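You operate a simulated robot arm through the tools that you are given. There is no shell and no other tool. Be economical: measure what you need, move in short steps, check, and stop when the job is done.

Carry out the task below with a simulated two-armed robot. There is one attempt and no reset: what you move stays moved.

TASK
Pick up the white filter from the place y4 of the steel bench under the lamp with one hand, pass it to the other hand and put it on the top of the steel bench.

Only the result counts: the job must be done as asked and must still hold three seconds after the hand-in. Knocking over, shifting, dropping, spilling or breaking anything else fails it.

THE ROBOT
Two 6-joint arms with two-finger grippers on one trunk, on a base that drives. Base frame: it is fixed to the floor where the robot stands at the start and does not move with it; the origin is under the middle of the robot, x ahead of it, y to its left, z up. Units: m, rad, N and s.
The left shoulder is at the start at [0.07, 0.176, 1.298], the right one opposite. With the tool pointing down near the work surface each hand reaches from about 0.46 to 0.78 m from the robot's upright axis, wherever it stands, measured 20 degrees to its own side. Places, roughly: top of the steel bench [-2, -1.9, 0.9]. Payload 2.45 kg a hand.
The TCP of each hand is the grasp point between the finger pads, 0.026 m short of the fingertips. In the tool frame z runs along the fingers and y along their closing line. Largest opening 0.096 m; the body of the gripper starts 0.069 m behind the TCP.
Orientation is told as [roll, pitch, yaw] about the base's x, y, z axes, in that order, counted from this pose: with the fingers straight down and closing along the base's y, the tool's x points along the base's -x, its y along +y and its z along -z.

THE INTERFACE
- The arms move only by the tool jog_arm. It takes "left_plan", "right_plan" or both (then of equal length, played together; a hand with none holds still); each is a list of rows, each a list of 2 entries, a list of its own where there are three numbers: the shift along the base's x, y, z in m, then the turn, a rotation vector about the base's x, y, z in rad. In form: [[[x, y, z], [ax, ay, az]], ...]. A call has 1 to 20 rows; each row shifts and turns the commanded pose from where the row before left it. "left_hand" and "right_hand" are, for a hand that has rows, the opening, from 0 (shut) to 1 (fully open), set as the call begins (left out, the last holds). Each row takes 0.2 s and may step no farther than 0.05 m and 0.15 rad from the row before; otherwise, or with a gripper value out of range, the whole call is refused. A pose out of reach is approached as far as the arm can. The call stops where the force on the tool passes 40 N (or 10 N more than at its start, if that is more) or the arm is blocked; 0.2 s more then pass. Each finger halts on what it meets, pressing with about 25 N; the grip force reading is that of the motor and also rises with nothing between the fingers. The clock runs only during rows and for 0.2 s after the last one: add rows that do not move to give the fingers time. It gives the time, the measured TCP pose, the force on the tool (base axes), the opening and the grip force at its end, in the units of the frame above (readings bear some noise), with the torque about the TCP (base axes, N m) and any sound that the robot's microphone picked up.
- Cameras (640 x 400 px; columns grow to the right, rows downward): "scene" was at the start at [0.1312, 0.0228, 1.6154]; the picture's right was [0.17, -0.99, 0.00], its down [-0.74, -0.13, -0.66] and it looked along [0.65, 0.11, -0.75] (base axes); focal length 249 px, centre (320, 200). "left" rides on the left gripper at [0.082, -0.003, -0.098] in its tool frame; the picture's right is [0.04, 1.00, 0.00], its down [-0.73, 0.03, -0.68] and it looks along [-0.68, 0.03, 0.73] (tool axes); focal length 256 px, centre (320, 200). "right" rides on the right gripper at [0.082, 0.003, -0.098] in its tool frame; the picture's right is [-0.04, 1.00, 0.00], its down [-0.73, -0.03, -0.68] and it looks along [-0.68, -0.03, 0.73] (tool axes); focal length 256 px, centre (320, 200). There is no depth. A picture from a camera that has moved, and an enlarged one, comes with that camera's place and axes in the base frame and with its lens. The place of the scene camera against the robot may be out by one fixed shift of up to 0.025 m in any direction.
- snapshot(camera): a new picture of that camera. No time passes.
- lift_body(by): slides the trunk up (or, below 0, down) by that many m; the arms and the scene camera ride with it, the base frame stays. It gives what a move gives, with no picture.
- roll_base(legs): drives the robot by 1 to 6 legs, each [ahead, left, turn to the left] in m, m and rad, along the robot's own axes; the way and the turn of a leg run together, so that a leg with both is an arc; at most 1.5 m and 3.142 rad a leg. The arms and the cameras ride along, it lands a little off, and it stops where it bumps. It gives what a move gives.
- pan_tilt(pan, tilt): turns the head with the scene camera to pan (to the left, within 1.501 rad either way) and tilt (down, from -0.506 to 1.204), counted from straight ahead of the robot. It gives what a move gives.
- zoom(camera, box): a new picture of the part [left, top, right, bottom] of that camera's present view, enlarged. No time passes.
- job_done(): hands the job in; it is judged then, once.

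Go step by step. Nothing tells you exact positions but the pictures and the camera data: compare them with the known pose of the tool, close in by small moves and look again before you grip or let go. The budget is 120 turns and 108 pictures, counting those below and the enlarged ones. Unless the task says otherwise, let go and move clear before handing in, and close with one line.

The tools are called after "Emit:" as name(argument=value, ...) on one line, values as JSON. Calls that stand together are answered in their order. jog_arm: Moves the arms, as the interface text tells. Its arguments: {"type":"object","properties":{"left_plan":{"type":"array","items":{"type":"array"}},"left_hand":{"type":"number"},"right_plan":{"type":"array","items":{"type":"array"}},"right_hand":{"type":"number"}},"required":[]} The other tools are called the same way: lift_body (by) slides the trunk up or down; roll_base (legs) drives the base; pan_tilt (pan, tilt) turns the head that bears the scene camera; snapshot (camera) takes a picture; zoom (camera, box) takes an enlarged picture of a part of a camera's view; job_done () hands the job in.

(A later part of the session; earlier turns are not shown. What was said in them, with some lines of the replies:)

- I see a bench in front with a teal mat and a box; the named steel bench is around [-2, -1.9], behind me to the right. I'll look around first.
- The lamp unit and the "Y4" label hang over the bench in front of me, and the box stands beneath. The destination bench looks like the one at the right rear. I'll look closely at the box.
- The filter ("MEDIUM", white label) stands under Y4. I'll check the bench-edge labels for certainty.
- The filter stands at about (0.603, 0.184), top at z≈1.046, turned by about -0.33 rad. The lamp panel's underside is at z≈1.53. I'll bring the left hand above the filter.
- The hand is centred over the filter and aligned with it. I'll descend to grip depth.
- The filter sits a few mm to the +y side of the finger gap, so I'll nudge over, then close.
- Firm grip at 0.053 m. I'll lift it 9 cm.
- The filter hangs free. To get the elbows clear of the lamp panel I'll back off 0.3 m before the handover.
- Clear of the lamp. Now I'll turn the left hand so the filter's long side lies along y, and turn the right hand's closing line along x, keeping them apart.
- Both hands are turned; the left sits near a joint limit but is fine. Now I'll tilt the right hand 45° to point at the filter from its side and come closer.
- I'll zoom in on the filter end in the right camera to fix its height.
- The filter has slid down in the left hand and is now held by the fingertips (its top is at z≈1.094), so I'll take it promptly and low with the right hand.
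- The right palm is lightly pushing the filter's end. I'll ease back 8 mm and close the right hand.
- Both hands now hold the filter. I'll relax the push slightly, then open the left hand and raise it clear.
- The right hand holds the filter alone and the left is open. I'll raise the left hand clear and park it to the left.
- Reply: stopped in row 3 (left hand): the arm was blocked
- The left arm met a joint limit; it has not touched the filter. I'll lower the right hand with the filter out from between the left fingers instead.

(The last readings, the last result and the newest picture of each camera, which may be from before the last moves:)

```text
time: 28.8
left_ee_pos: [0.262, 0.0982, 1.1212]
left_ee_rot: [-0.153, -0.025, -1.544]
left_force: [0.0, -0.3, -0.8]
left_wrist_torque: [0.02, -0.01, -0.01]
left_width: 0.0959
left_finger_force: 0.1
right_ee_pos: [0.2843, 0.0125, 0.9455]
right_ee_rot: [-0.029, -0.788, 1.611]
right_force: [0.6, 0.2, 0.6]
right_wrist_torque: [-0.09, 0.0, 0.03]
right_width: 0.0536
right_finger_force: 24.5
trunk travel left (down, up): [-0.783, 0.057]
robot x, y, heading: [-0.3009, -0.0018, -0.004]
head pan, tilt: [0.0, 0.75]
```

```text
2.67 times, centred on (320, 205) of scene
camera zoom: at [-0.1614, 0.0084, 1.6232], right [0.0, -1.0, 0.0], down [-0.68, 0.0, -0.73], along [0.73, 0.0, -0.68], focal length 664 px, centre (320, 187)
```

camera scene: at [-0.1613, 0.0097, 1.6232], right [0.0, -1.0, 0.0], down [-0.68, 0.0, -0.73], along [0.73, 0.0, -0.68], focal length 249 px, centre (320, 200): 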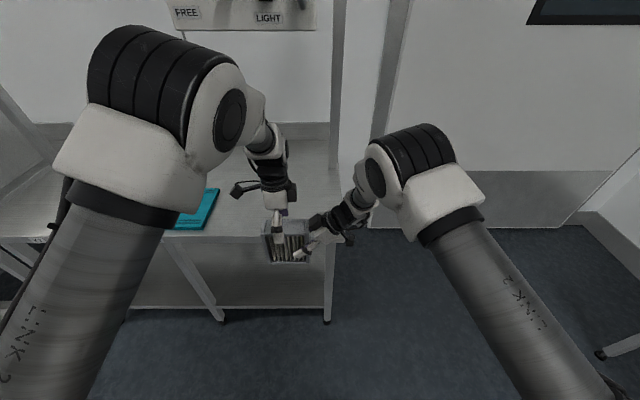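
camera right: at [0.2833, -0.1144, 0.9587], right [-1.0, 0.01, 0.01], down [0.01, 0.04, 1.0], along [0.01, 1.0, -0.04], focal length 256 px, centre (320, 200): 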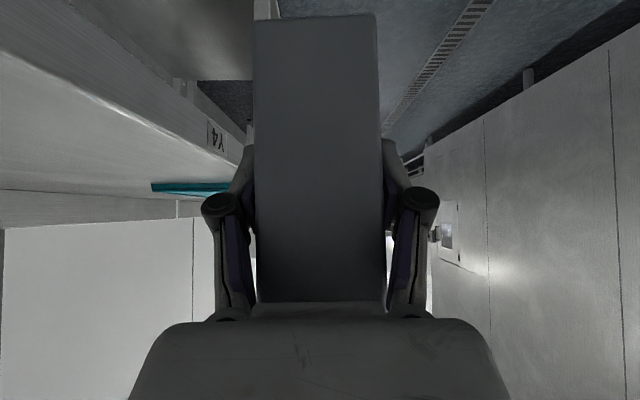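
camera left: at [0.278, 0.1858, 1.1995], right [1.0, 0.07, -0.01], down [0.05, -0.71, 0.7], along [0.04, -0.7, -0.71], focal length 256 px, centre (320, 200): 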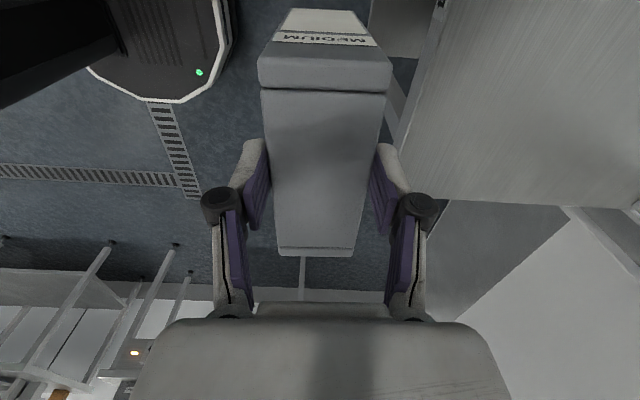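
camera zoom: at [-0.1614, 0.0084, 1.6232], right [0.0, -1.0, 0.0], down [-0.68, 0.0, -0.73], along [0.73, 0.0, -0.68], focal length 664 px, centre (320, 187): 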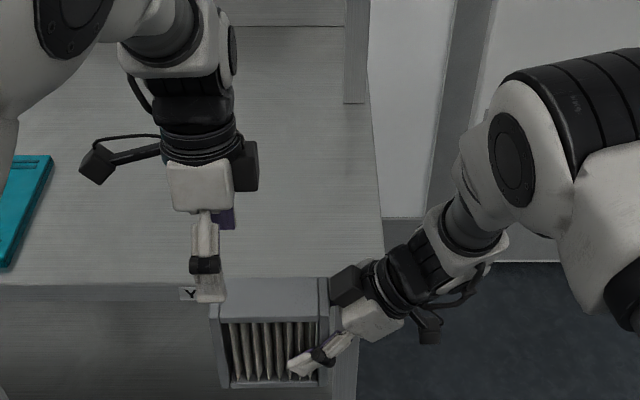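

Clear. Now I'll park the left hand out to the left with its yaw undone.

Emit:
jog_arm(left_plan=[[[0, 0.03, 0], [0, 0, 0.13]], [[0, 0.03, 0], [0, 0, 0.13]], [[0, 0.03, 0], [0, 0, 0.13]], [[0, 0.03, 0], [0, 0, 0.13]], [[-0.01, 0.03, 0.01], [0, 0, 0.13]], [[-0.02, 0.03, 0.01], [0, 0, 0.13]], [[-0.02, 0.03, 0.01], [0, 0, 0.13]], [[-0.02, 0.03, 0.01], [0, 0, 0.13]], [[-0.02, 0.03, 0.01], [0, 0, 0.13]], [[-0.02, 0.03, 0.01], [0, 0, 0.13]], [[-0.02, 0.02, 0.01], [0, 0, 0.1]]])

Emit:
pan_tilt(pan=-1.5, tilt=0.4)

Emit:
snapshot(camera="scene")

```text
time: 31.2
left_ee_pos: [0.1283, 0.4195, 1.19]
left_ee_rot: [-0.153, -0.024, -0.148]
left_force: [-1.4, -0.3, -0.5]
left_wrist_torque: [-0.01, -0.04, 0.0]
left_width: 0.0958
left_finger_force: 0.0
right_ee_pos: [0.2822, 0.0146, 0.9476]
right_ee_rot: [-0.029, -0.784, 1.612]
right_force: [0.3, 1.2, 1.0]
right_wrist_torque: [-0.1, -0.01, -0.01]
right_width: 0.0537
right_finger_force: 24.9
trunk travel left (down, up): [-0.783, 0.057]
robot x, y, heading: [-0.2982, 0.0011, 0.001]
head pan, tilt: [0.0, 0.75]
```

```text
time: 32.8
left_ee_pos: [0.1298, 0.417, 1.191]
left_ee_rot: [-0.152, -0.023, -0.15]
left_force: [0.6, -0.8, 0.5]
left_wrist_torque: [-0.02, 0.03, -0.01]
left_width: 0.0959
left_finger_force: 0.2
right_ee_pos: [0.2848, 0.0132, 0.9457]
right_ee_rot: [-0.027, -0.785, 1.61]
right_force: [-0.2, 0.1, -0.6]
right_wrist_torque: [-0.1, -0.01, -0.02]
right_width: 0.0535
right_finger_force: 25.1
trunk travel left (down, up): [-0.783, 0.057]
robot x, y, heading: [-0.2967, -0.0036, 0.001]
head pan, tilt: [-1.499, 0.4]
```

```text
71 pictures are left
camera scene: at [-0.2378, -0.0825, 1.6543], right [-1.0, -0.07, 0.0], down [-0.03, 0.39, -0.92], along [0.07, -0.92, -0.39], focal length 249 px, centre (320, 200)
```

scene: 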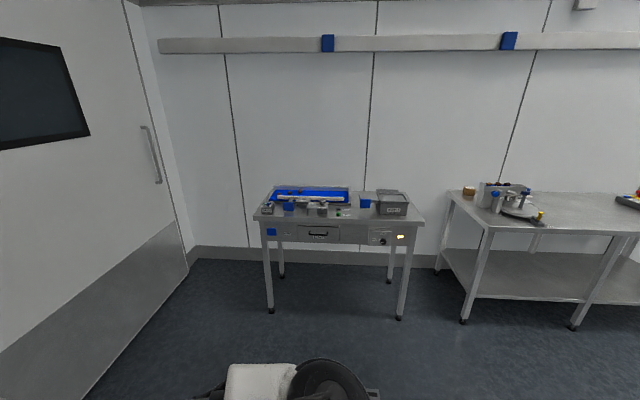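

The right rear bench spans roughly x -1.2…-2.9 with its near edge at y≈-1.55, and it has free space around x≈-2.1. I'll raise the filter, then turn right in two halves and check the grip.

Emit:
jog_arm(right_plan=[[[0, 0, 0.03], [0, 0, 0]], [[0, 0, 0.03], [0, 0, 0]], [[0, 0, 0.03], [0, 0, 0]], [[0, 0, 0.02], [0, 0, 0]]])

Emit:
roll_base(legs=[[0, 0, -0.4], [0, 0, -0.4]])

Emit:
snapshot(camera="right")

Emit:
snapshot(camera="scene")

```text
time: 33.8
left_ee_pos: [0.1299, 0.416, 1.1917]
left_ee_rot: [-0.154, -0.023, -0.147]
left_force: [-0.2, -0.1, 0.6]
left_wrist_torque: [0.01, -0.02, 0.01]
left_width: 0.0959
left_finger_force: 0.0
right_ee_pos: [0.2849, 0.0132, 1.0572]
right_ee_rot: [-0.027, -0.785, 1.61]
right_force: [-0.5, 0.3, -2.1]
right_wrist_torque: [-0.08, 0.02, 0.01]
right_width: 0.0537
right_finger_force: 25.5
trunk travel left (down, up): [-0.783, 0.057]
robot x, y, heading: [-0.2978, 0.0025, 0.0]
head pan, tilt: [-1.499, 0.4]
```

```text
time: 36.6
left_ee_pos: [0.2995, -0.0145, 1.1905]
left_ee_rot: [-0.154, -0.023, -0.947]
left_force: [-0.5, 1.2, -0.6]
left_wrist_torque: [-0.01, 0.0, -0.01]
left_width: 0.096
left_finger_force: 0.1
right_ee_pos: [0.1188, -0.4074, 1.0561]
right_ee_rot: [-0.027, -0.784, 0.816]
right_force: [0.0, 0.6, -1.2]
right_wrist_torque: [-0.07, 0.03, 0.03]
right_width: 0.0535
right_finger_force: 24.6
trunk travel left (down, up): [-0.783, 0.057]
robot x, y, heading: [-0.2963, 0.004, -0.797]
head pan, tilt: [-1.499, 0.4]
```

```text
70 pictures are left
camera right: at [0.0269, -0.4954, 1.0687], right [-0.69, 0.72, 0.01], down [0.03, 0.02, 1.0], along [0.72, 0.69, -0.04], focal length 256 px, centre (320, 200)
```

right: 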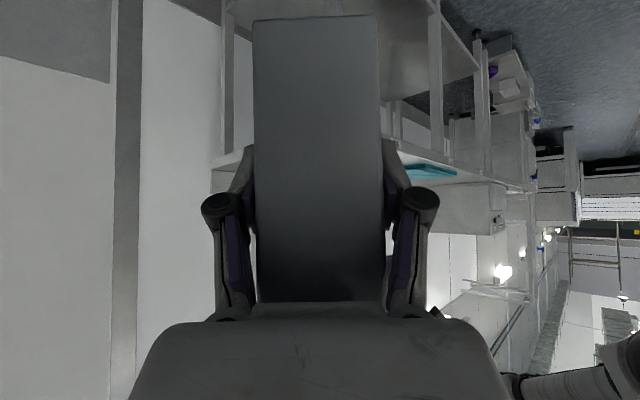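

```text
69 pictures are left
camera scene: at [-0.3207, -0.0946, 1.6544], right [-0.75, 0.66, 0.0], down [0.26, 0.29, -0.92], along [-0.61, -0.69, -0.39], focal length 249 px, centre (320, 200)
```

scene: 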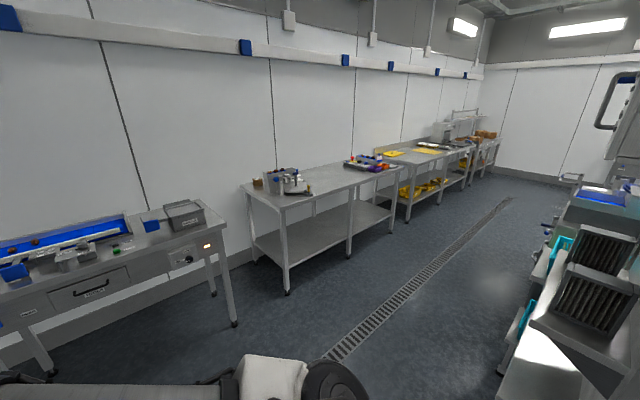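

No slip. I'll finish the turn, drive ahead 0.75 m toward the bench row and strafe right 1.2 m, keeping clear of the bench with black filters.

Emit:
roll_base(legs=[[0, 0, -0.39], [0, 0, -0.384], [0.4, 0, 0], [0.35, 0, 0], [0, -0.6, 0], [0, -0.6, 0]])

Emit:
pan_tilt(pan=-0.5, tilt=0.6)

Emit:
snapshot(camera="scene")

Emit:
snapshot(camera="right")

```text
time: 49.4
left_ee_pos: [-1.0822, -1.1837, 1.1897]
left_ee_rot: [-0.153, -0.023, -1.709]
left_force: [0.2, 0.5, 0.4]
left_wrist_torque: [-0.03, -0.03, -0.01]
left_width: 0.0957
left_finger_force: 0.0
right_ee_pos: [-1.4842, -1.3417, 1.0564]
right_ee_rot: [-0.028, -0.786, 0.05]
right_force: [0.0, 0.4, -1.8]
right_wrist_torque: [0.0, 0.09, -0.03]
right_width: 0.0537
right_finger_force: 24.7
trunk travel left (down, up): [-0.783, 0.057]
robot x, y, heading: [-1.5079, -0.7583, -1.561]
head pan, tilt: [-1.499, 0.4]
```

```text
time: 50.6
left_ee_pos: [-1.083, -1.1837, 1.1898]
left_ee_rot: [-0.153, -0.023, -1.71]
left_force: [0.0, 0.9, -0.1]
left_wrist_torque: [-0.02, -0.03, -0.02]
left_width: 0.0959
left_finger_force: 0.1
right_ee_pos: [-1.484, -1.3412, 1.0545]
right_ee_rot: [-0.029, -0.784, 0.05]
right_force: [1.0, -0.3, -2.0]
right_wrist_torque: [0.03, 0.1, -0.01]
right_width: 0.0537
right_finger_force: 25.0
trunk travel left (down, up): [-0.783, 0.057]
robot x, y, heading: [-1.5054, -0.7579, -1.565]
head pan, tilt: [-0.499, 0.6]
```

```text
68 pictures are left
camera scene: at [-1.5413, -0.8775, 1.6361], right [-0.88, 0.47, 0.0], down [0.27, 0.5, -0.82], along [-0.39, -0.73, -0.57], focal length 249 px, centre (320, 200)
```

scene: 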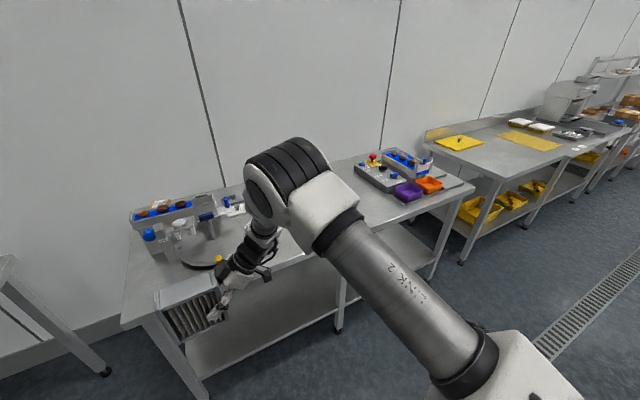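

```text
67 pictures are left
camera right: at [-1.6121, -1.3419, 1.0684], right [0.0, 1.0, 0.01], down [0.04, -0.01, 1.0], along [1.0, 0.0, -0.04], focal length 256 px, centre (320, 200)
```

right: 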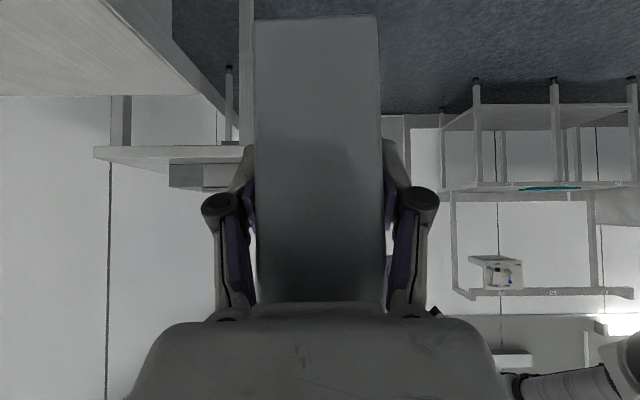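

The grip is steady. The free area on the bench is about x -1.75…-2.28; I'll strafe 0.54 m further right and look again.

Emit:
roll_base(legs=[[0, -0.54, 0]])

Emit:
pan_tilt(pan=0.1, tilt=0.75)

Emit:
snapshot(camera="scene")

```text
time: 53.7
left_ee_pos: [-1.6195, -1.1883, 1.1911]
left_ee_rot: [-0.154, -0.022, -1.713]
left_force: [0.4, -1.0, 0.9]
left_wrist_torque: [0.0, -0.03, 0.01]
left_width: 0.0959
left_finger_force: 0.0
right_ee_pos: [-2.0219, -1.3478, 1.0558]
right_ee_rot: [-0.029, -0.787, 0.05]
right_force: [0.6, 0.0, -1.6]
right_wrist_torque: [-0.01, 0.09, 0.03]
right_width: 0.0535
right_finger_force: 24.7
trunk travel left (down, up): [-0.783, 0.057]
robot x, y, heading: [-2.0436, -0.7611, -1.558]
head pan, tilt: [-0.499, 0.6]
```

```text
time: 54.7
left_ee_pos: [-1.6208, -1.1871, 1.1911]
left_ee_rot: [-0.153, -0.022, -1.71]
left_force: [-0.1, 0.7, 0.0]
left_wrist_torque: [0.0, 0.03, 0.02]
left_width: 0.0962
left_finger_force: 0.1
right_ee_pos: [-2.0231, -1.3456, 1.0564]
right_ee_rot: [-0.028, -0.785, 0.052]
right_force: [-0.2, 0.3, -1.6]
right_wrist_torque: [0.02, 0.08, 0.02]
right_width: 0.0534
right_finger_force: 24.8
trunk travel left (down, up): [-0.783, 0.057]
robot x, y, heading: [-2.0416, -0.767, -1.562]
head pan, tilt: [0.099, 0.75]
```

```text
66 pictures are left
camera scene: at [-2.0286, -0.8866, 1.6232], right [-0.99, -0.11, 0.0], down [-0.07, 0.68, -0.73], along [0.08, -0.73, -0.68], focal length 249 px, centre (320, 200)
```

scene: 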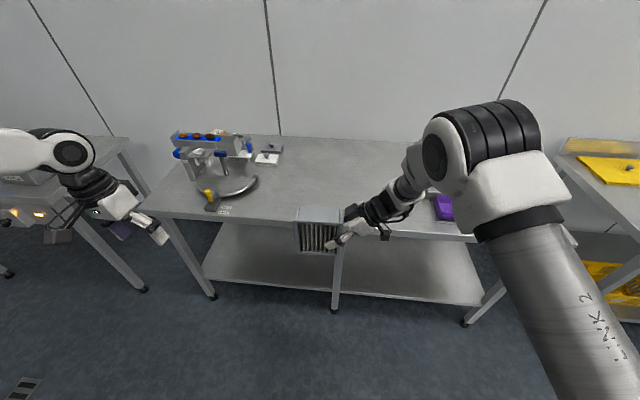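

The space ahead is clear, between the scale stand and the purple box. I'll drive ahead 0.34 m.

Emit:
roll_base(legs=[[0.2, 0, 0], [0.14, 0, 0]])

Emit:
snapshot(camera="scene")

Emit:
snapshot(camera="right")

```text
time: 57.3
left_ee_pos: [-1.6186, -1.5274, 1.1913]
left_ee_rot: [-0.152, -0.024, -1.708]
left_force: [-0.2, -0.7, -0.2]
left_wrist_torque: [0.0, -0.01, 0.01]
left_width: 0.0959
left_finger_force: 0.0
right_ee_pos: [-2.0206, -1.685, 1.0563]
right_ee_rot: [-0.028, -0.784, 0.052]
right_force: [-0.3, 0.2, -2.3]
right_wrist_torque: [0.01, 0.08, -0.03]
right_width: 0.0536
right_finger_force: 25.3
trunk travel left (down, up): [-0.783, 0.057]
robot x, y, heading: [-2.0374, -1.1023, -1.564]
head pan, tilt: [0.099, 0.75]
```

```text
65 pictures are left
camera scene: at [-2.0257, -1.2251, 1.6234], right [-0.99, -0.11, 0.0], down [-0.07, 0.68, -0.73], along [0.08, -0.73, -0.68], focal length 249 px, centre (320, 200)
```

scene: 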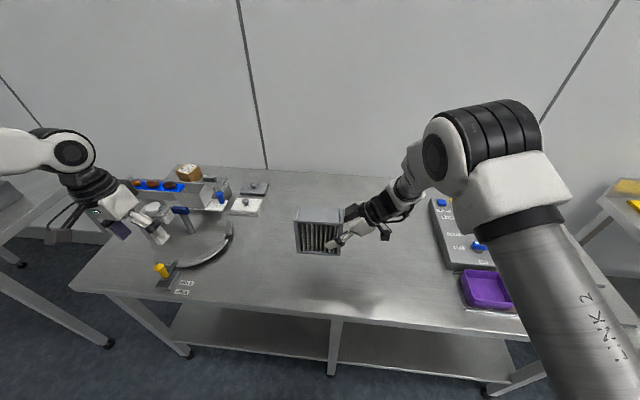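

```text
64 pictures are left
camera right: at [-2.1473, -1.6857, 1.0692], right [0.0, 1.0, 0.01], down [0.04, -0.01, 1.0], along [1.0, 0.0, -0.04], focal length 256 px, centre (320, 200)
```

right: 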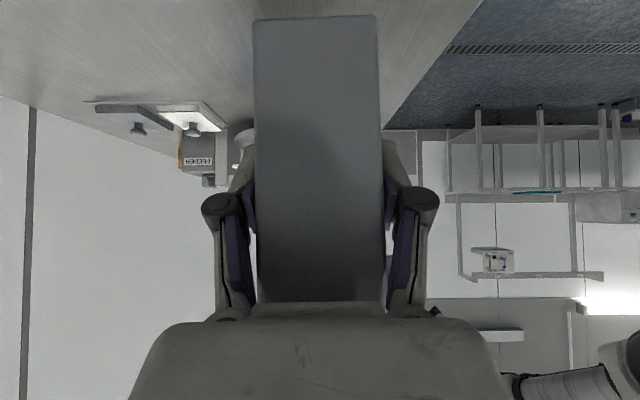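

The filter is over free bench, with its bottom at about z 0.98. I'll lower it 6.5 cm and check.

Emit:
jog_arm(right_plan=[[[0, 0, -0.02], [0, 0, 0]], [[0, 0, -0.02], [0, 0, 0]], [[0, 0, -0.015], [0, 0, 0]], [[0, 0, -0.01], [0, 0, 0]]])

Emit:
zoom(camera="scene", box=[240, 170, 440, 310])

Emit:
snapshot(camera="right")

```text
time: 58.3
left_ee_pos: [-1.6175, -1.5276, 1.1906]
left_ee_rot: [-0.155, -0.024, -1.711]
left_force: [-0.2, 0.5, -0.4]
left_wrist_torque: [-0.01, 0.02, 0.01]
left_width: 0.096
left_finger_force: 0.1
right_ee_pos: [-2.0202, -1.6877, 0.9914]
right_ee_rot: [-0.028, -0.786, 0.052]
right_force: [-0.6, -0.2, -1.5]
right_wrist_torque: [-0.02, 0.08, -0.04]
right_width: 0.0533
right_finger_force: 24.4
trunk travel left (down, up): [-0.783, 0.057]
robot x, y, heading: [-2.0407, -1.1066, -1.562]
head pan, tilt: [0.099, 0.75]
```

```text
2.86 times, centred on (340, 240) of scene
camera zoom: at [-2.0257, -1.227, 1.6232], right [-0.99, -0.11, 0.0], down [-0.07, 0.68, -0.73], along [0.08, -0.73, -0.68], focal length 711 px, centre (263, 86)
```

zoom: 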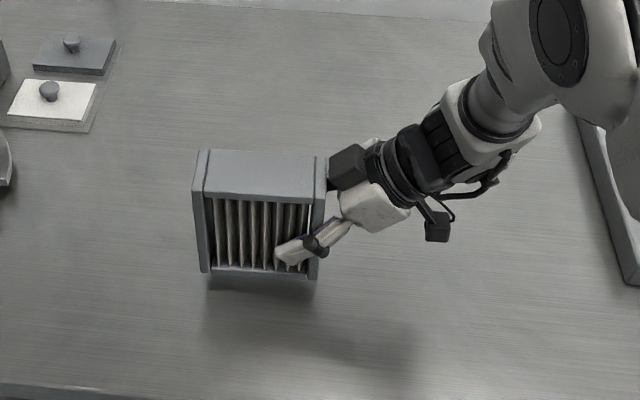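

```text
62 pictures are left
camera right: at [-2.1472, -1.6872, 1.0031], right [0.0, 1.0, 0.01], down [0.04, -0.01, 1.0], along [1.0, 0.0, -0.04], focal length 256 px, centre (320, 200)
```

right: 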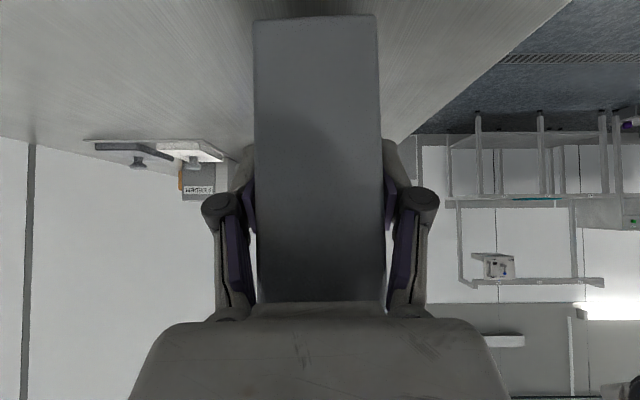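

Close to touching. I'll lower in 3 mm steps and watch the force.

Emit:
jog_arm(right_plan=[[[0, 0, -0.003], [0, 0, 0]], [[0, 0, -0.003], [0, 0, 0]], [[0, 0, -0.003], [0, 0, 0]]])

Emit:
jog_arm(right_plan=[[[0, 0, -0.003], [0, 0, 0]], [[0, 0, 0], [0, 0, 0]]])

Emit:
zoom(camera="scene", box=[280, 200, 400, 290])

```text
time: 59.1
left_ee_pos: [-1.6184, -1.5274, 1.1903]
left_ee_rot: [-0.152, -0.023, -1.707]
left_force: [-0.3, -0.5, 0.3]
left_wrist_torque: [0.01, -0.01, -0.03]
left_width: 0.0959
left_finger_force: 0.0
right_ee_pos: [-2.0209, -1.6878, 0.9811]
right_ee_rot: [-0.029, -0.785, 0.052]
right_force: [0.0, -0.3, -1.9]
right_wrist_torque: [-0.02, 0.1, 0.0]
right_width: 0.0534
right_finger_force: 25.2
trunk travel left (down, up): [-0.783, 0.057]
robot x, y, heading: [-2.0366, -1.1039, -1.557]
head pan, tilt: [0.099, 0.75]
```

```text
time: 59.7
left_ee_pos: [-1.6179, -1.5286, 1.1912]
left_ee_rot: [-0.154, -0.023, -1.71]
left_force: [-0.7, -0.1, -0.2]
left_wrist_torque: [-0.02, -0.02, 0.03]
left_width: 0.0961
left_finger_force: 0.1
right_ee_pos: [-2.02, -1.6871, 0.9799]
right_ee_rot: [-0.03, -0.786, 0.05]
right_force: [0.2, 0.0, -2.2]
right_wrist_torque: [0.03, 0.06, -0.01]
right_width: 0.0533
right_finger_force: 25.3
trunk travel left (down, up): [-0.783, 0.057]
robot x, y, heading: [-2.0392, -1.0988, -1.558]
head pan, tilt: [0.099, 0.75]
```

```text
4.44 times, centred on (340, 245) of scene
camera zoom: at [-2.0256, -1.227, 1.6232], right [-0.99, -0.11, 0.0], down [-0.07, 0.68, -0.73], along [0.08, -0.73, -0.68], focal length 1106 px, centre (231, 0)
```

zoom: 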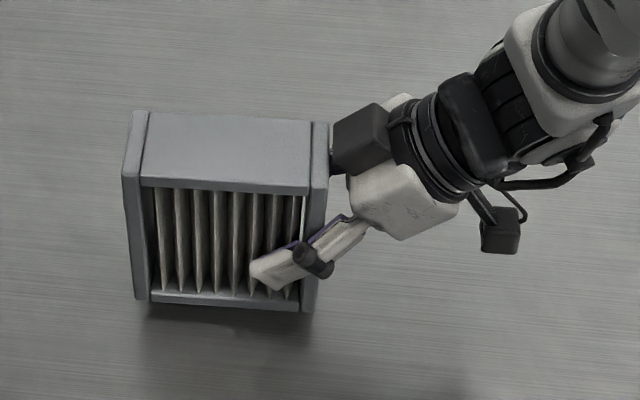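

Not touching yet; I'll continue in small steps.

Emit:
jog_arm(right_plan=[[[0, 0, -0.002], [0, 0, 0]], [[0, 0, -0.002], [0, 0, 0]], [[0, 0, 0], [0, 0, 0]]])

Emit:
jog_arm(right_plan=[[[0, 0, -0.002], [0, 0, 0]], [[0, 0, -0.002], [0, 0, 0]], [[0, 0, 0], [0, 0, 0]]])

Emit:
zoom(camera="scene", box=[280, 200, 400, 290])

```text
time: 60.5
left_ee_pos: [-1.617, -1.5273, 1.1902]
left_ee_rot: [-0.155, -0.021, -1.71]
left_force: [0.2, -0.2, 0.1]
left_wrist_torque: [-0.01, 0.0, -0.02]
left_width: 0.0959
left_finger_force: 0.0
right_ee_pos: [-2.0186, -1.6875, 0.9746]
right_ee_rot: [-0.026, -0.786, 0.051]
right_force: [-0.2, 0.3, -1.9]
right_wrist_torque: [-0.01, 0.06, 0.03]
right_width: 0.0536
right_finger_force: 25.4
trunk travel left (down, up): [-0.783, 0.057]
robot x, y, heading: [-2.0384, -1.1036, -1.562]
head pan, tilt: [0.099, 0.75]
```

```text
time: 61.3
left_ee_pos: [-1.6177, -1.5275, 1.1908]
left_ee_rot: [-0.154, -0.022, -1.709]
left_force: [-0.9, 0.1, 0.6]
left_wrist_torque: [-0.03, -0.01, -0.02]
left_width: 0.0959
left_finger_force: 0.0
right_ee_pos: [-2.0197, -1.6863, 0.9715]
right_ee_rot: [-0.028, -0.786, 0.051]
right_force: [0.6, 0.5, -1.4]
right_wrist_torque: [0.0, 0.09, -0.01]
right_width: 0.0537
right_finger_force: 24.9
trunk travel left (down, up): [-0.783, 0.057]
robot x, y, heading: [-2.0378, -1.1086, -1.562]
head pan, tilt: [0.099, 0.75]
```

```text
4.44 times, centred on (340, 245) of scene
camera zoom: at [-2.0256, -1.2269, 1.6232], right [-0.99, -0.11, 0.0], down [-0.07, 0.68, -0.73], along [0.08, -0.73, -0.68], focal length 1106 px, centre (231, 0)
```

zoom: 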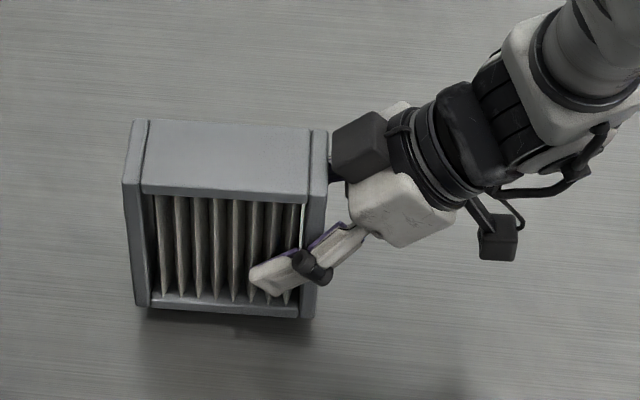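

Still no contact; continuing in 2–3 mm steps.

Emit:
jog_arm(right_plan=[[[0, 0, -0.002], [0, 0, 0]], [[0, 0, -0.002], [0, 0, 0]], [[0, 0, 0], [0, 0, 0]]])

Emit:
jog_arm(right_plan=[[[0, 0, -0.0015], [0, 0, 0]], [[0, 0, -0.0015], [0, 0, 0]], [[0, 0, 0], [0, 0, 0]]])

Emit:
zoom(camera="scene", box=[280, 200, 400, 290])

```text
time: 62.1
left_ee_pos: [-1.6175, -1.529, 1.1903]
left_ee_rot: [-0.155, -0.022, -1.708]
left_force: [-0.4, 0.0, 0.0]
left_wrist_torque: [0.01, 0.01, 0.0]
left_width: 0.096
left_finger_force: 0.1
right_ee_pos: [-2.0196, -1.6869, 0.9674]
right_ee_rot: [-0.029, -0.784, 0.052]
right_force: [-0.5, 0.2, -1.9]
right_wrist_torque: [-0.03, 0.07, -0.01]
right_width: 0.0538
right_finger_force: 24.9
trunk travel left (down, up): [-0.783, 0.057]
robot x, y, heading: [-2.0391, -1.1018, -1.56]
head pan, tilt: [0.099, 0.75]
```

```text
time: 62.9
left_ee_pos: [-1.617, -1.5282, 1.1913]
left_ee_rot: [-0.154, -0.022, -1.708]
left_force: [0.2, 0.1, -0.3]
left_wrist_torque: [0.0, 0.05, 0.01]
left_width: 0.0959
left_finger_force: 0.0
right_ee_pos: [-2.0192, -1.6873, 0.9638]
right_ee_rot: [-0.028, -0.786, 0.051]
right_force: [-0.1, -0.4, -2.4]
right_wrist_torque: [0.0, 0.06, 0.02]
right_width: 0.0537
right_finger_force: 25.0
trunk travel left (down, up): [-0.783, 0.057]
robot x, y, heading: [-2.0375, -1.1017, -1.56]
head pan, tilt: [0.099, 0.75]
```

```text
4.44 times, centred on (340, 245) of scene
camera zoom: at [-2.0256, -1.227, 1.6232], right [-0.99, -0.11, 0.0], down [-0.07, 0.68, -0.73], along [0.08, -0.73, -0.68], focal length 1106 px, centre (231, 0)
```

zoom: 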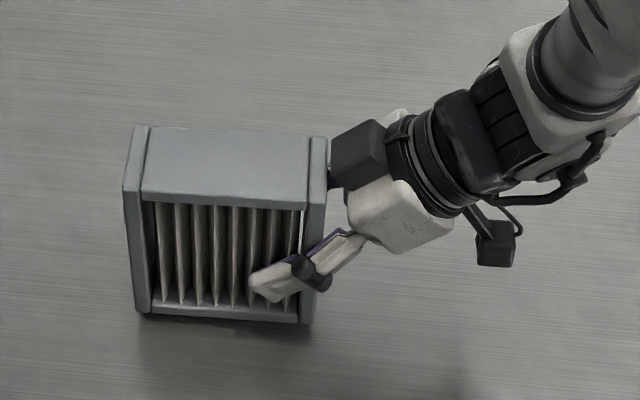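

Still 2 N hanging, so no contact yet. Continuing.

Emit:
jog_arm(right_plan=[[[0, 0, -0.002], [0, 0, 0]], [[0, 0, -0.002], [0, 0, 0]], [[0, 0, 0], [0, 0, 0]]])

Emit:
jog_arm(right_plan=[[[0, 0, -0.0015], [0, 0, 0]], [[0, 0, -0.0015], [0, 0, 0]], [[0, 0, 0], [0, 0, 0]]])

Emit:
snapshot(camera="right")

Emit:
zoom(camera="scene", box=[280, 200, 400, 290])

```text
time: 63.7
left_ee_pos: [-1.6178, -1.5282, 1.1905]
left_ee_rot: [-0.153, -0.023, -1.709]
left_force: [0.2, 0.0, -0.2]
left_wrist_torque: [-0.01, -0.02, -0.01]
left_width: 0.0962
left_finger_force: 0.1
right_ee_pos: [-2.0198, -1.6868, 0.9591]
right_ee_rot: [-0.026, -0.784, 0.051]
right_force: [-0.4, -0.3, -3.5]
right_wrist_torque: [0.01, 0.1, 0.0]
right_width: 0.0537
right_finger_force: 24.8
trunk travel left (down, up): [-0.783, 0.057]
robot x, y, heading: [-2.0383, -1.1009, -1.56]
head pan, tilt: [0.099, 0.75]
```

```text
time: 64.5
left_ee_pos: [-1.6174, -1.5278, 1.1911]
left_ee_rot: [-0.152, -0.022, -1.708]
left_force: [-0.3, 0.1, 0.2]
left_wrist_torque: [0.0, 0.0, -0.01]
left_width: 0.0959
left_finger_force: 0.1
right_ee_pos: [-2.0199, -1.6869, 0.9565]
right_ee_rot: [-0.029, -0.785, 0.05]
right_force: [0.2, -0.2, -3.3]
right_wrist_torque: [-0.01, 0.09, 0.02]
right_width: 0.0537
right_finger_force: 24.5
trunk travel left (down, up): [-0.783, 0.057]
robot x, y, heading: [-2.0402, -1.1066, -1.567]
head pan, tilt: [0.099, 0.75]
```

```text
58 pictures are left
camera right: at [-2.1471, -1.6868, 0.9695], right [0.0, 1.0, 0.01], down [0.04, -0.01, 1.0], along [1.0, 0.0, -0.04], focal length 256 px, centre (320, 200)
```

right: 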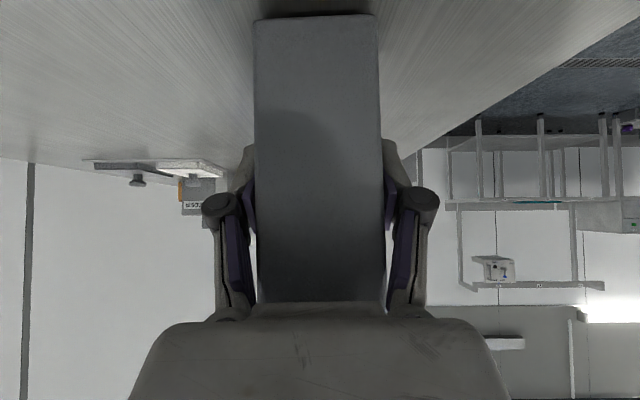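

```text
4.44 times, centred on (340, 245) of scene
camera zoom: at [-2.0256, -1.227, 1.6232], right [-0.99, -0.11, 0.0], down [-0.07, 0.68, -0.73], along [0.08, -0.73, -0.68], focal length 1106 px, centre (231, 0)
```

zoom: 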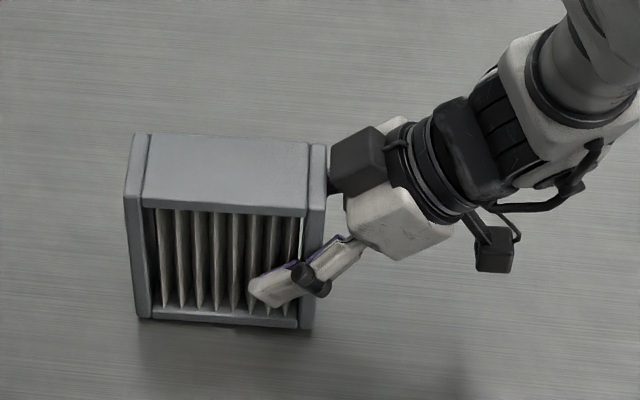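

A thin shadow line remains under the filter. A few more small steps.

Emit:
jog_arm(right_plan=[[[0, 0, -0.002], [0, 0, 0]], [[0, 0, -0.0015], [0, 0, 0]], [[0, 0, 0], [0, 0, 0]]])

Emit:
jog_arm(right_plan=[[[0, 0, -0.0015], [0, 0, 0]], [[0, 0, -0.0015], [0, 0, 0]], [[0, 0, 0], [0, 0, 0]]])

Emit:
zoom(camera="right", box=[220, 0, 420, 120])

```text
time: 65.3
left_ee_pos: [-1.6163, -1.5289, 1.1908]
left_ee_rot: [-0.155, -0.023, -1.708]
left_force: [-0.4, 0.4, 0.2]
left_wrist_torque: [0.02, 0.0, -0.04]
left_width: 0.096
left_finger_force: 0.2
right_ee_pos: [-2.0192, -1.6854, 0.9544]
right_ee_rot: [-0.027, -0.785, 0.05]
right_force: [-0.3, -0.5, -1.2]
right_wrist_torque: [0.0, 0.03, 0.02]
right_width: 0.0537
right_finger_force: 25.4
trunk travel left (down, up): [-0.783, 0.057]
robot x, y, heading: [-2.0381, -1.0995, -1.563]
head pan, tilt: [0.099, 0.75]
```

```text
time: 66.1
left_ee_pos: [-1.618, -1.5264, 1.1904]
left_ee_rot: [-0.154, -0.023, -1.71]
left_force: [0.5, 0.1, 0.2]
left_wrist_torque: [0.0, 0.01, 0.07]
left_width: 0.096
left_finger_force: 0.0
right_ee_pos: [-2.0203, -1.6878, 0.9524]
right_ee_rot: [-0.028, -0.788, 0.053]
right_force: [-0.2, -1.0, 8.7]
right_wrist_torque: [0.14, 0.32, 0.03]
right_width: 0.0538
right_finger_force: 24.9
trunk travel left (down, up): [-0.783, 0.057]
robot x, y, heading: [-2.0392, -1.1029, -1.567]
head pan, tilt: [0.099, 0.75]
```

```text
3.20 times, centred on (320, 60) of right
camera zoom: at [-2.1474, -1.6865, 0.9638], right [0.0, 1.0, 0.01], down [0.04, -0.01, 1.0], along [1.0, 0.0, -0.04], focal length 819 px, centre (320, 648)
```

zoom: 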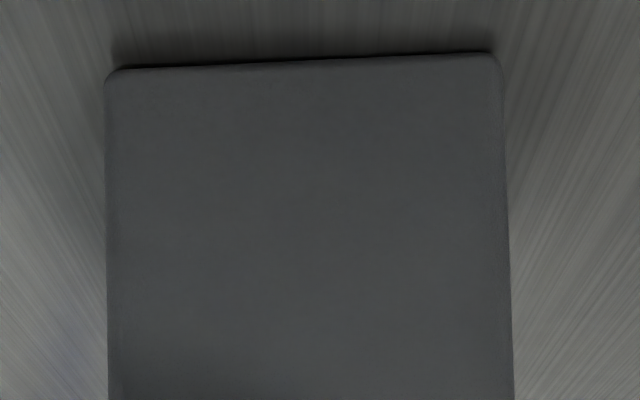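

The filter is on the bench (contact force ~10 N). I'll open the right hand.

Emit:
jog_arm(right_plan=[[[0, 0, 0.001], [0, 0, 0]], [[0, 0, 0], [0, 0, 0]], [[0, 0, 0], [0, 0, 0]]], right_hand=1)

Emit:
zoom(camera="scene", box=[280, 200, 400, 290])

Emit:
snapshot(camera="right")

```text
time: 66.9
left_ee_pos: [-1.6167, -1.5283, 1.1896]
left_ee_rot: [-0.153, -0.022, -1.71]
left_force: [0.6, 0.2, 0.4]
left_wrist_torque: [-0.02, 0.01, 0.02]
left_width: 0.0959
left_finger_force: 0.1
right_ee_pos: [-2.0199, -1.6869, 0.9506]
right_ee_rot: [-0.029, -0.784, 0.05]
right_force: [-1.1, 0.4, 0.4]
right_wrist_torque: [-0.01, 0.0, 0.02]
right_width: 0.0957
right_finger_force: 0.0
trunk travel left (down, up): [-0.783, 0.057]
robot x, y, heading: [-2.0386, -1.0998, -1.564]
head pan, tilt: [0.099, 0.75]
```

```text
4.44 times, centred on (340, 245) of scene
camera zoom: at [-2.0257, -1.2269, 1.6232], right [-0.99, -0.11, 0.0], down [-0.07, 0.68, -0.73], along [0.08, -0.73, -0.68], focal length 1106 px, centre (231, 0)
```

zoom: 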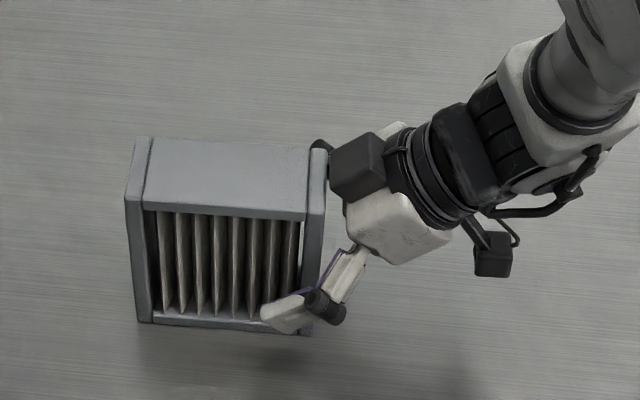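

```text
54 pictures are left
camera right: at [-2.1471, -1.6868, 0.9639], right [0.0, 1.0, 0.01], down [0.04, -0.01, 1.0], along [1.0, 0.0, -0.04], focal length 256 px, centre (320, 200)
```

right: 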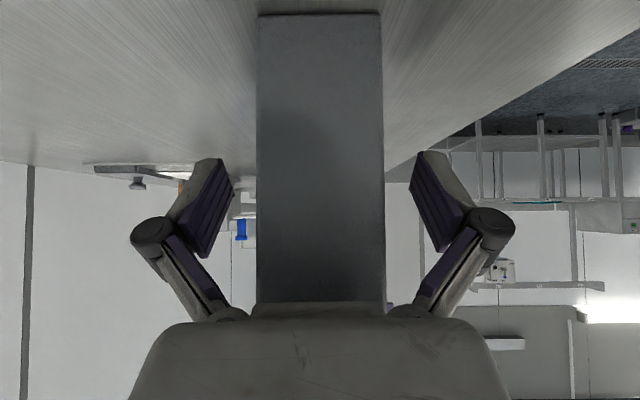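

The filter stands freely. I'll withdraw the right hand back along its own axis, then upward.

Emit:
jog_arm(right_plan=[[[-0.015, 0, 0.015], [0, 0, 0]], [[-0.025, 0, 0.025], [0, 0, 0]], [[-0.025, 0, 0.025], [0, 0, 0]], [[-0.025, 0, 0.025], [0, 0, 0]], [[0, 0, 0.04], [0, 0, 0]], [[0, 0, 0.04], [0, 0, 0]], [[0, 0, 0.04], [0, 0, 0]]])

Emit:
snapshot(camera="scene")

Emit:
snapshot(camera="right")

```text
time: 68.5
left_ee_pos: [-1.6183, -1.5272, 1.1903]
left_ee_rot: [-0.153, -0.024, -1.71]
left_force: [-0.2, 0.2, 0.2]
left_wrist_torque: [-0.04, -0.01, -0.02]
left_width: 0.0958
left_finger_force: 0.1
right_ee_pos: [-2.1103, -1.6857, 1.1635]
right_ee_rot: [-0.029, -0.785, 0.051]
right_force: [0.0, 0.3, -0.1]
right_wrist_torque: [0.01, 0.03, 0.02]
right_width: 0.0961
right_finger_force: 0.2
trunk travel left (down, up): [-0.783, 0.057]
robot x, y, heading: [-2.0381, -1.099, -1.557]
head pan, tilt: [0.099, 0.75]
```

```text
53 pictures are left
camera scene: at [-2.0261, -1.2251, 1.6233], right [-0.99, -0.11, 0.0], down [-0.07, 0.68, -0.73], along [0.08, -0.73, -0.68], focal length 249 px, centre (320, 200)
```

scene: 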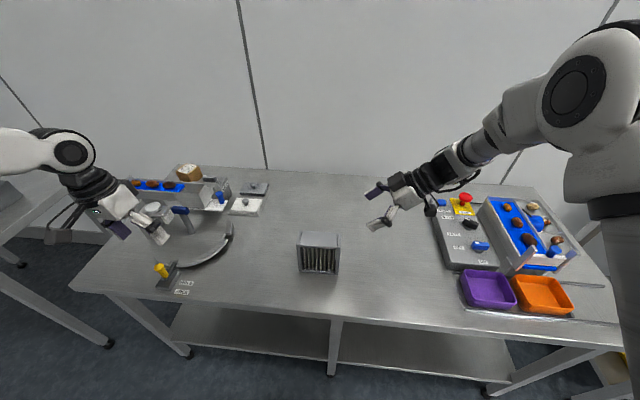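

```text
52 pictures are left
camera right: at [-2.2372, -1.686, 1.1755], right [0.0, 1.0, 0.01], down [0.04, -0.01, 1.0], along [1.0, 0.0, -0.04], focal length 256 px, centre (320, 200)
```

right: 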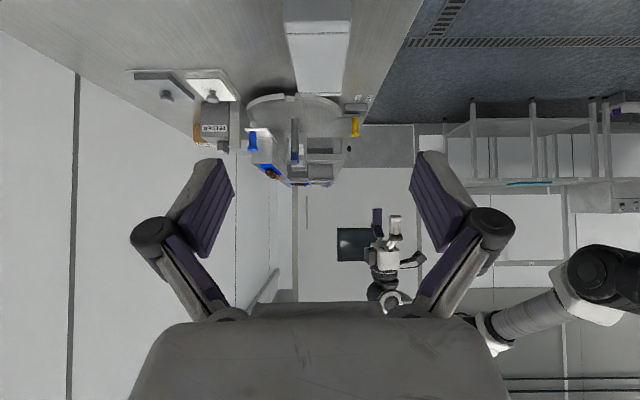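

The white filter stands upright on the steel bench, both hands are clear and nothing else has moved. I'm handing in.

Emit:
job_done()

```text
The job is handed in.
```

I picked up the white filter from place y4 with the left hand, passed it to the right hand and set it upright on top of the steel bench near [-2, -1.7]. Both hands are clear and nothing else was disturbed.
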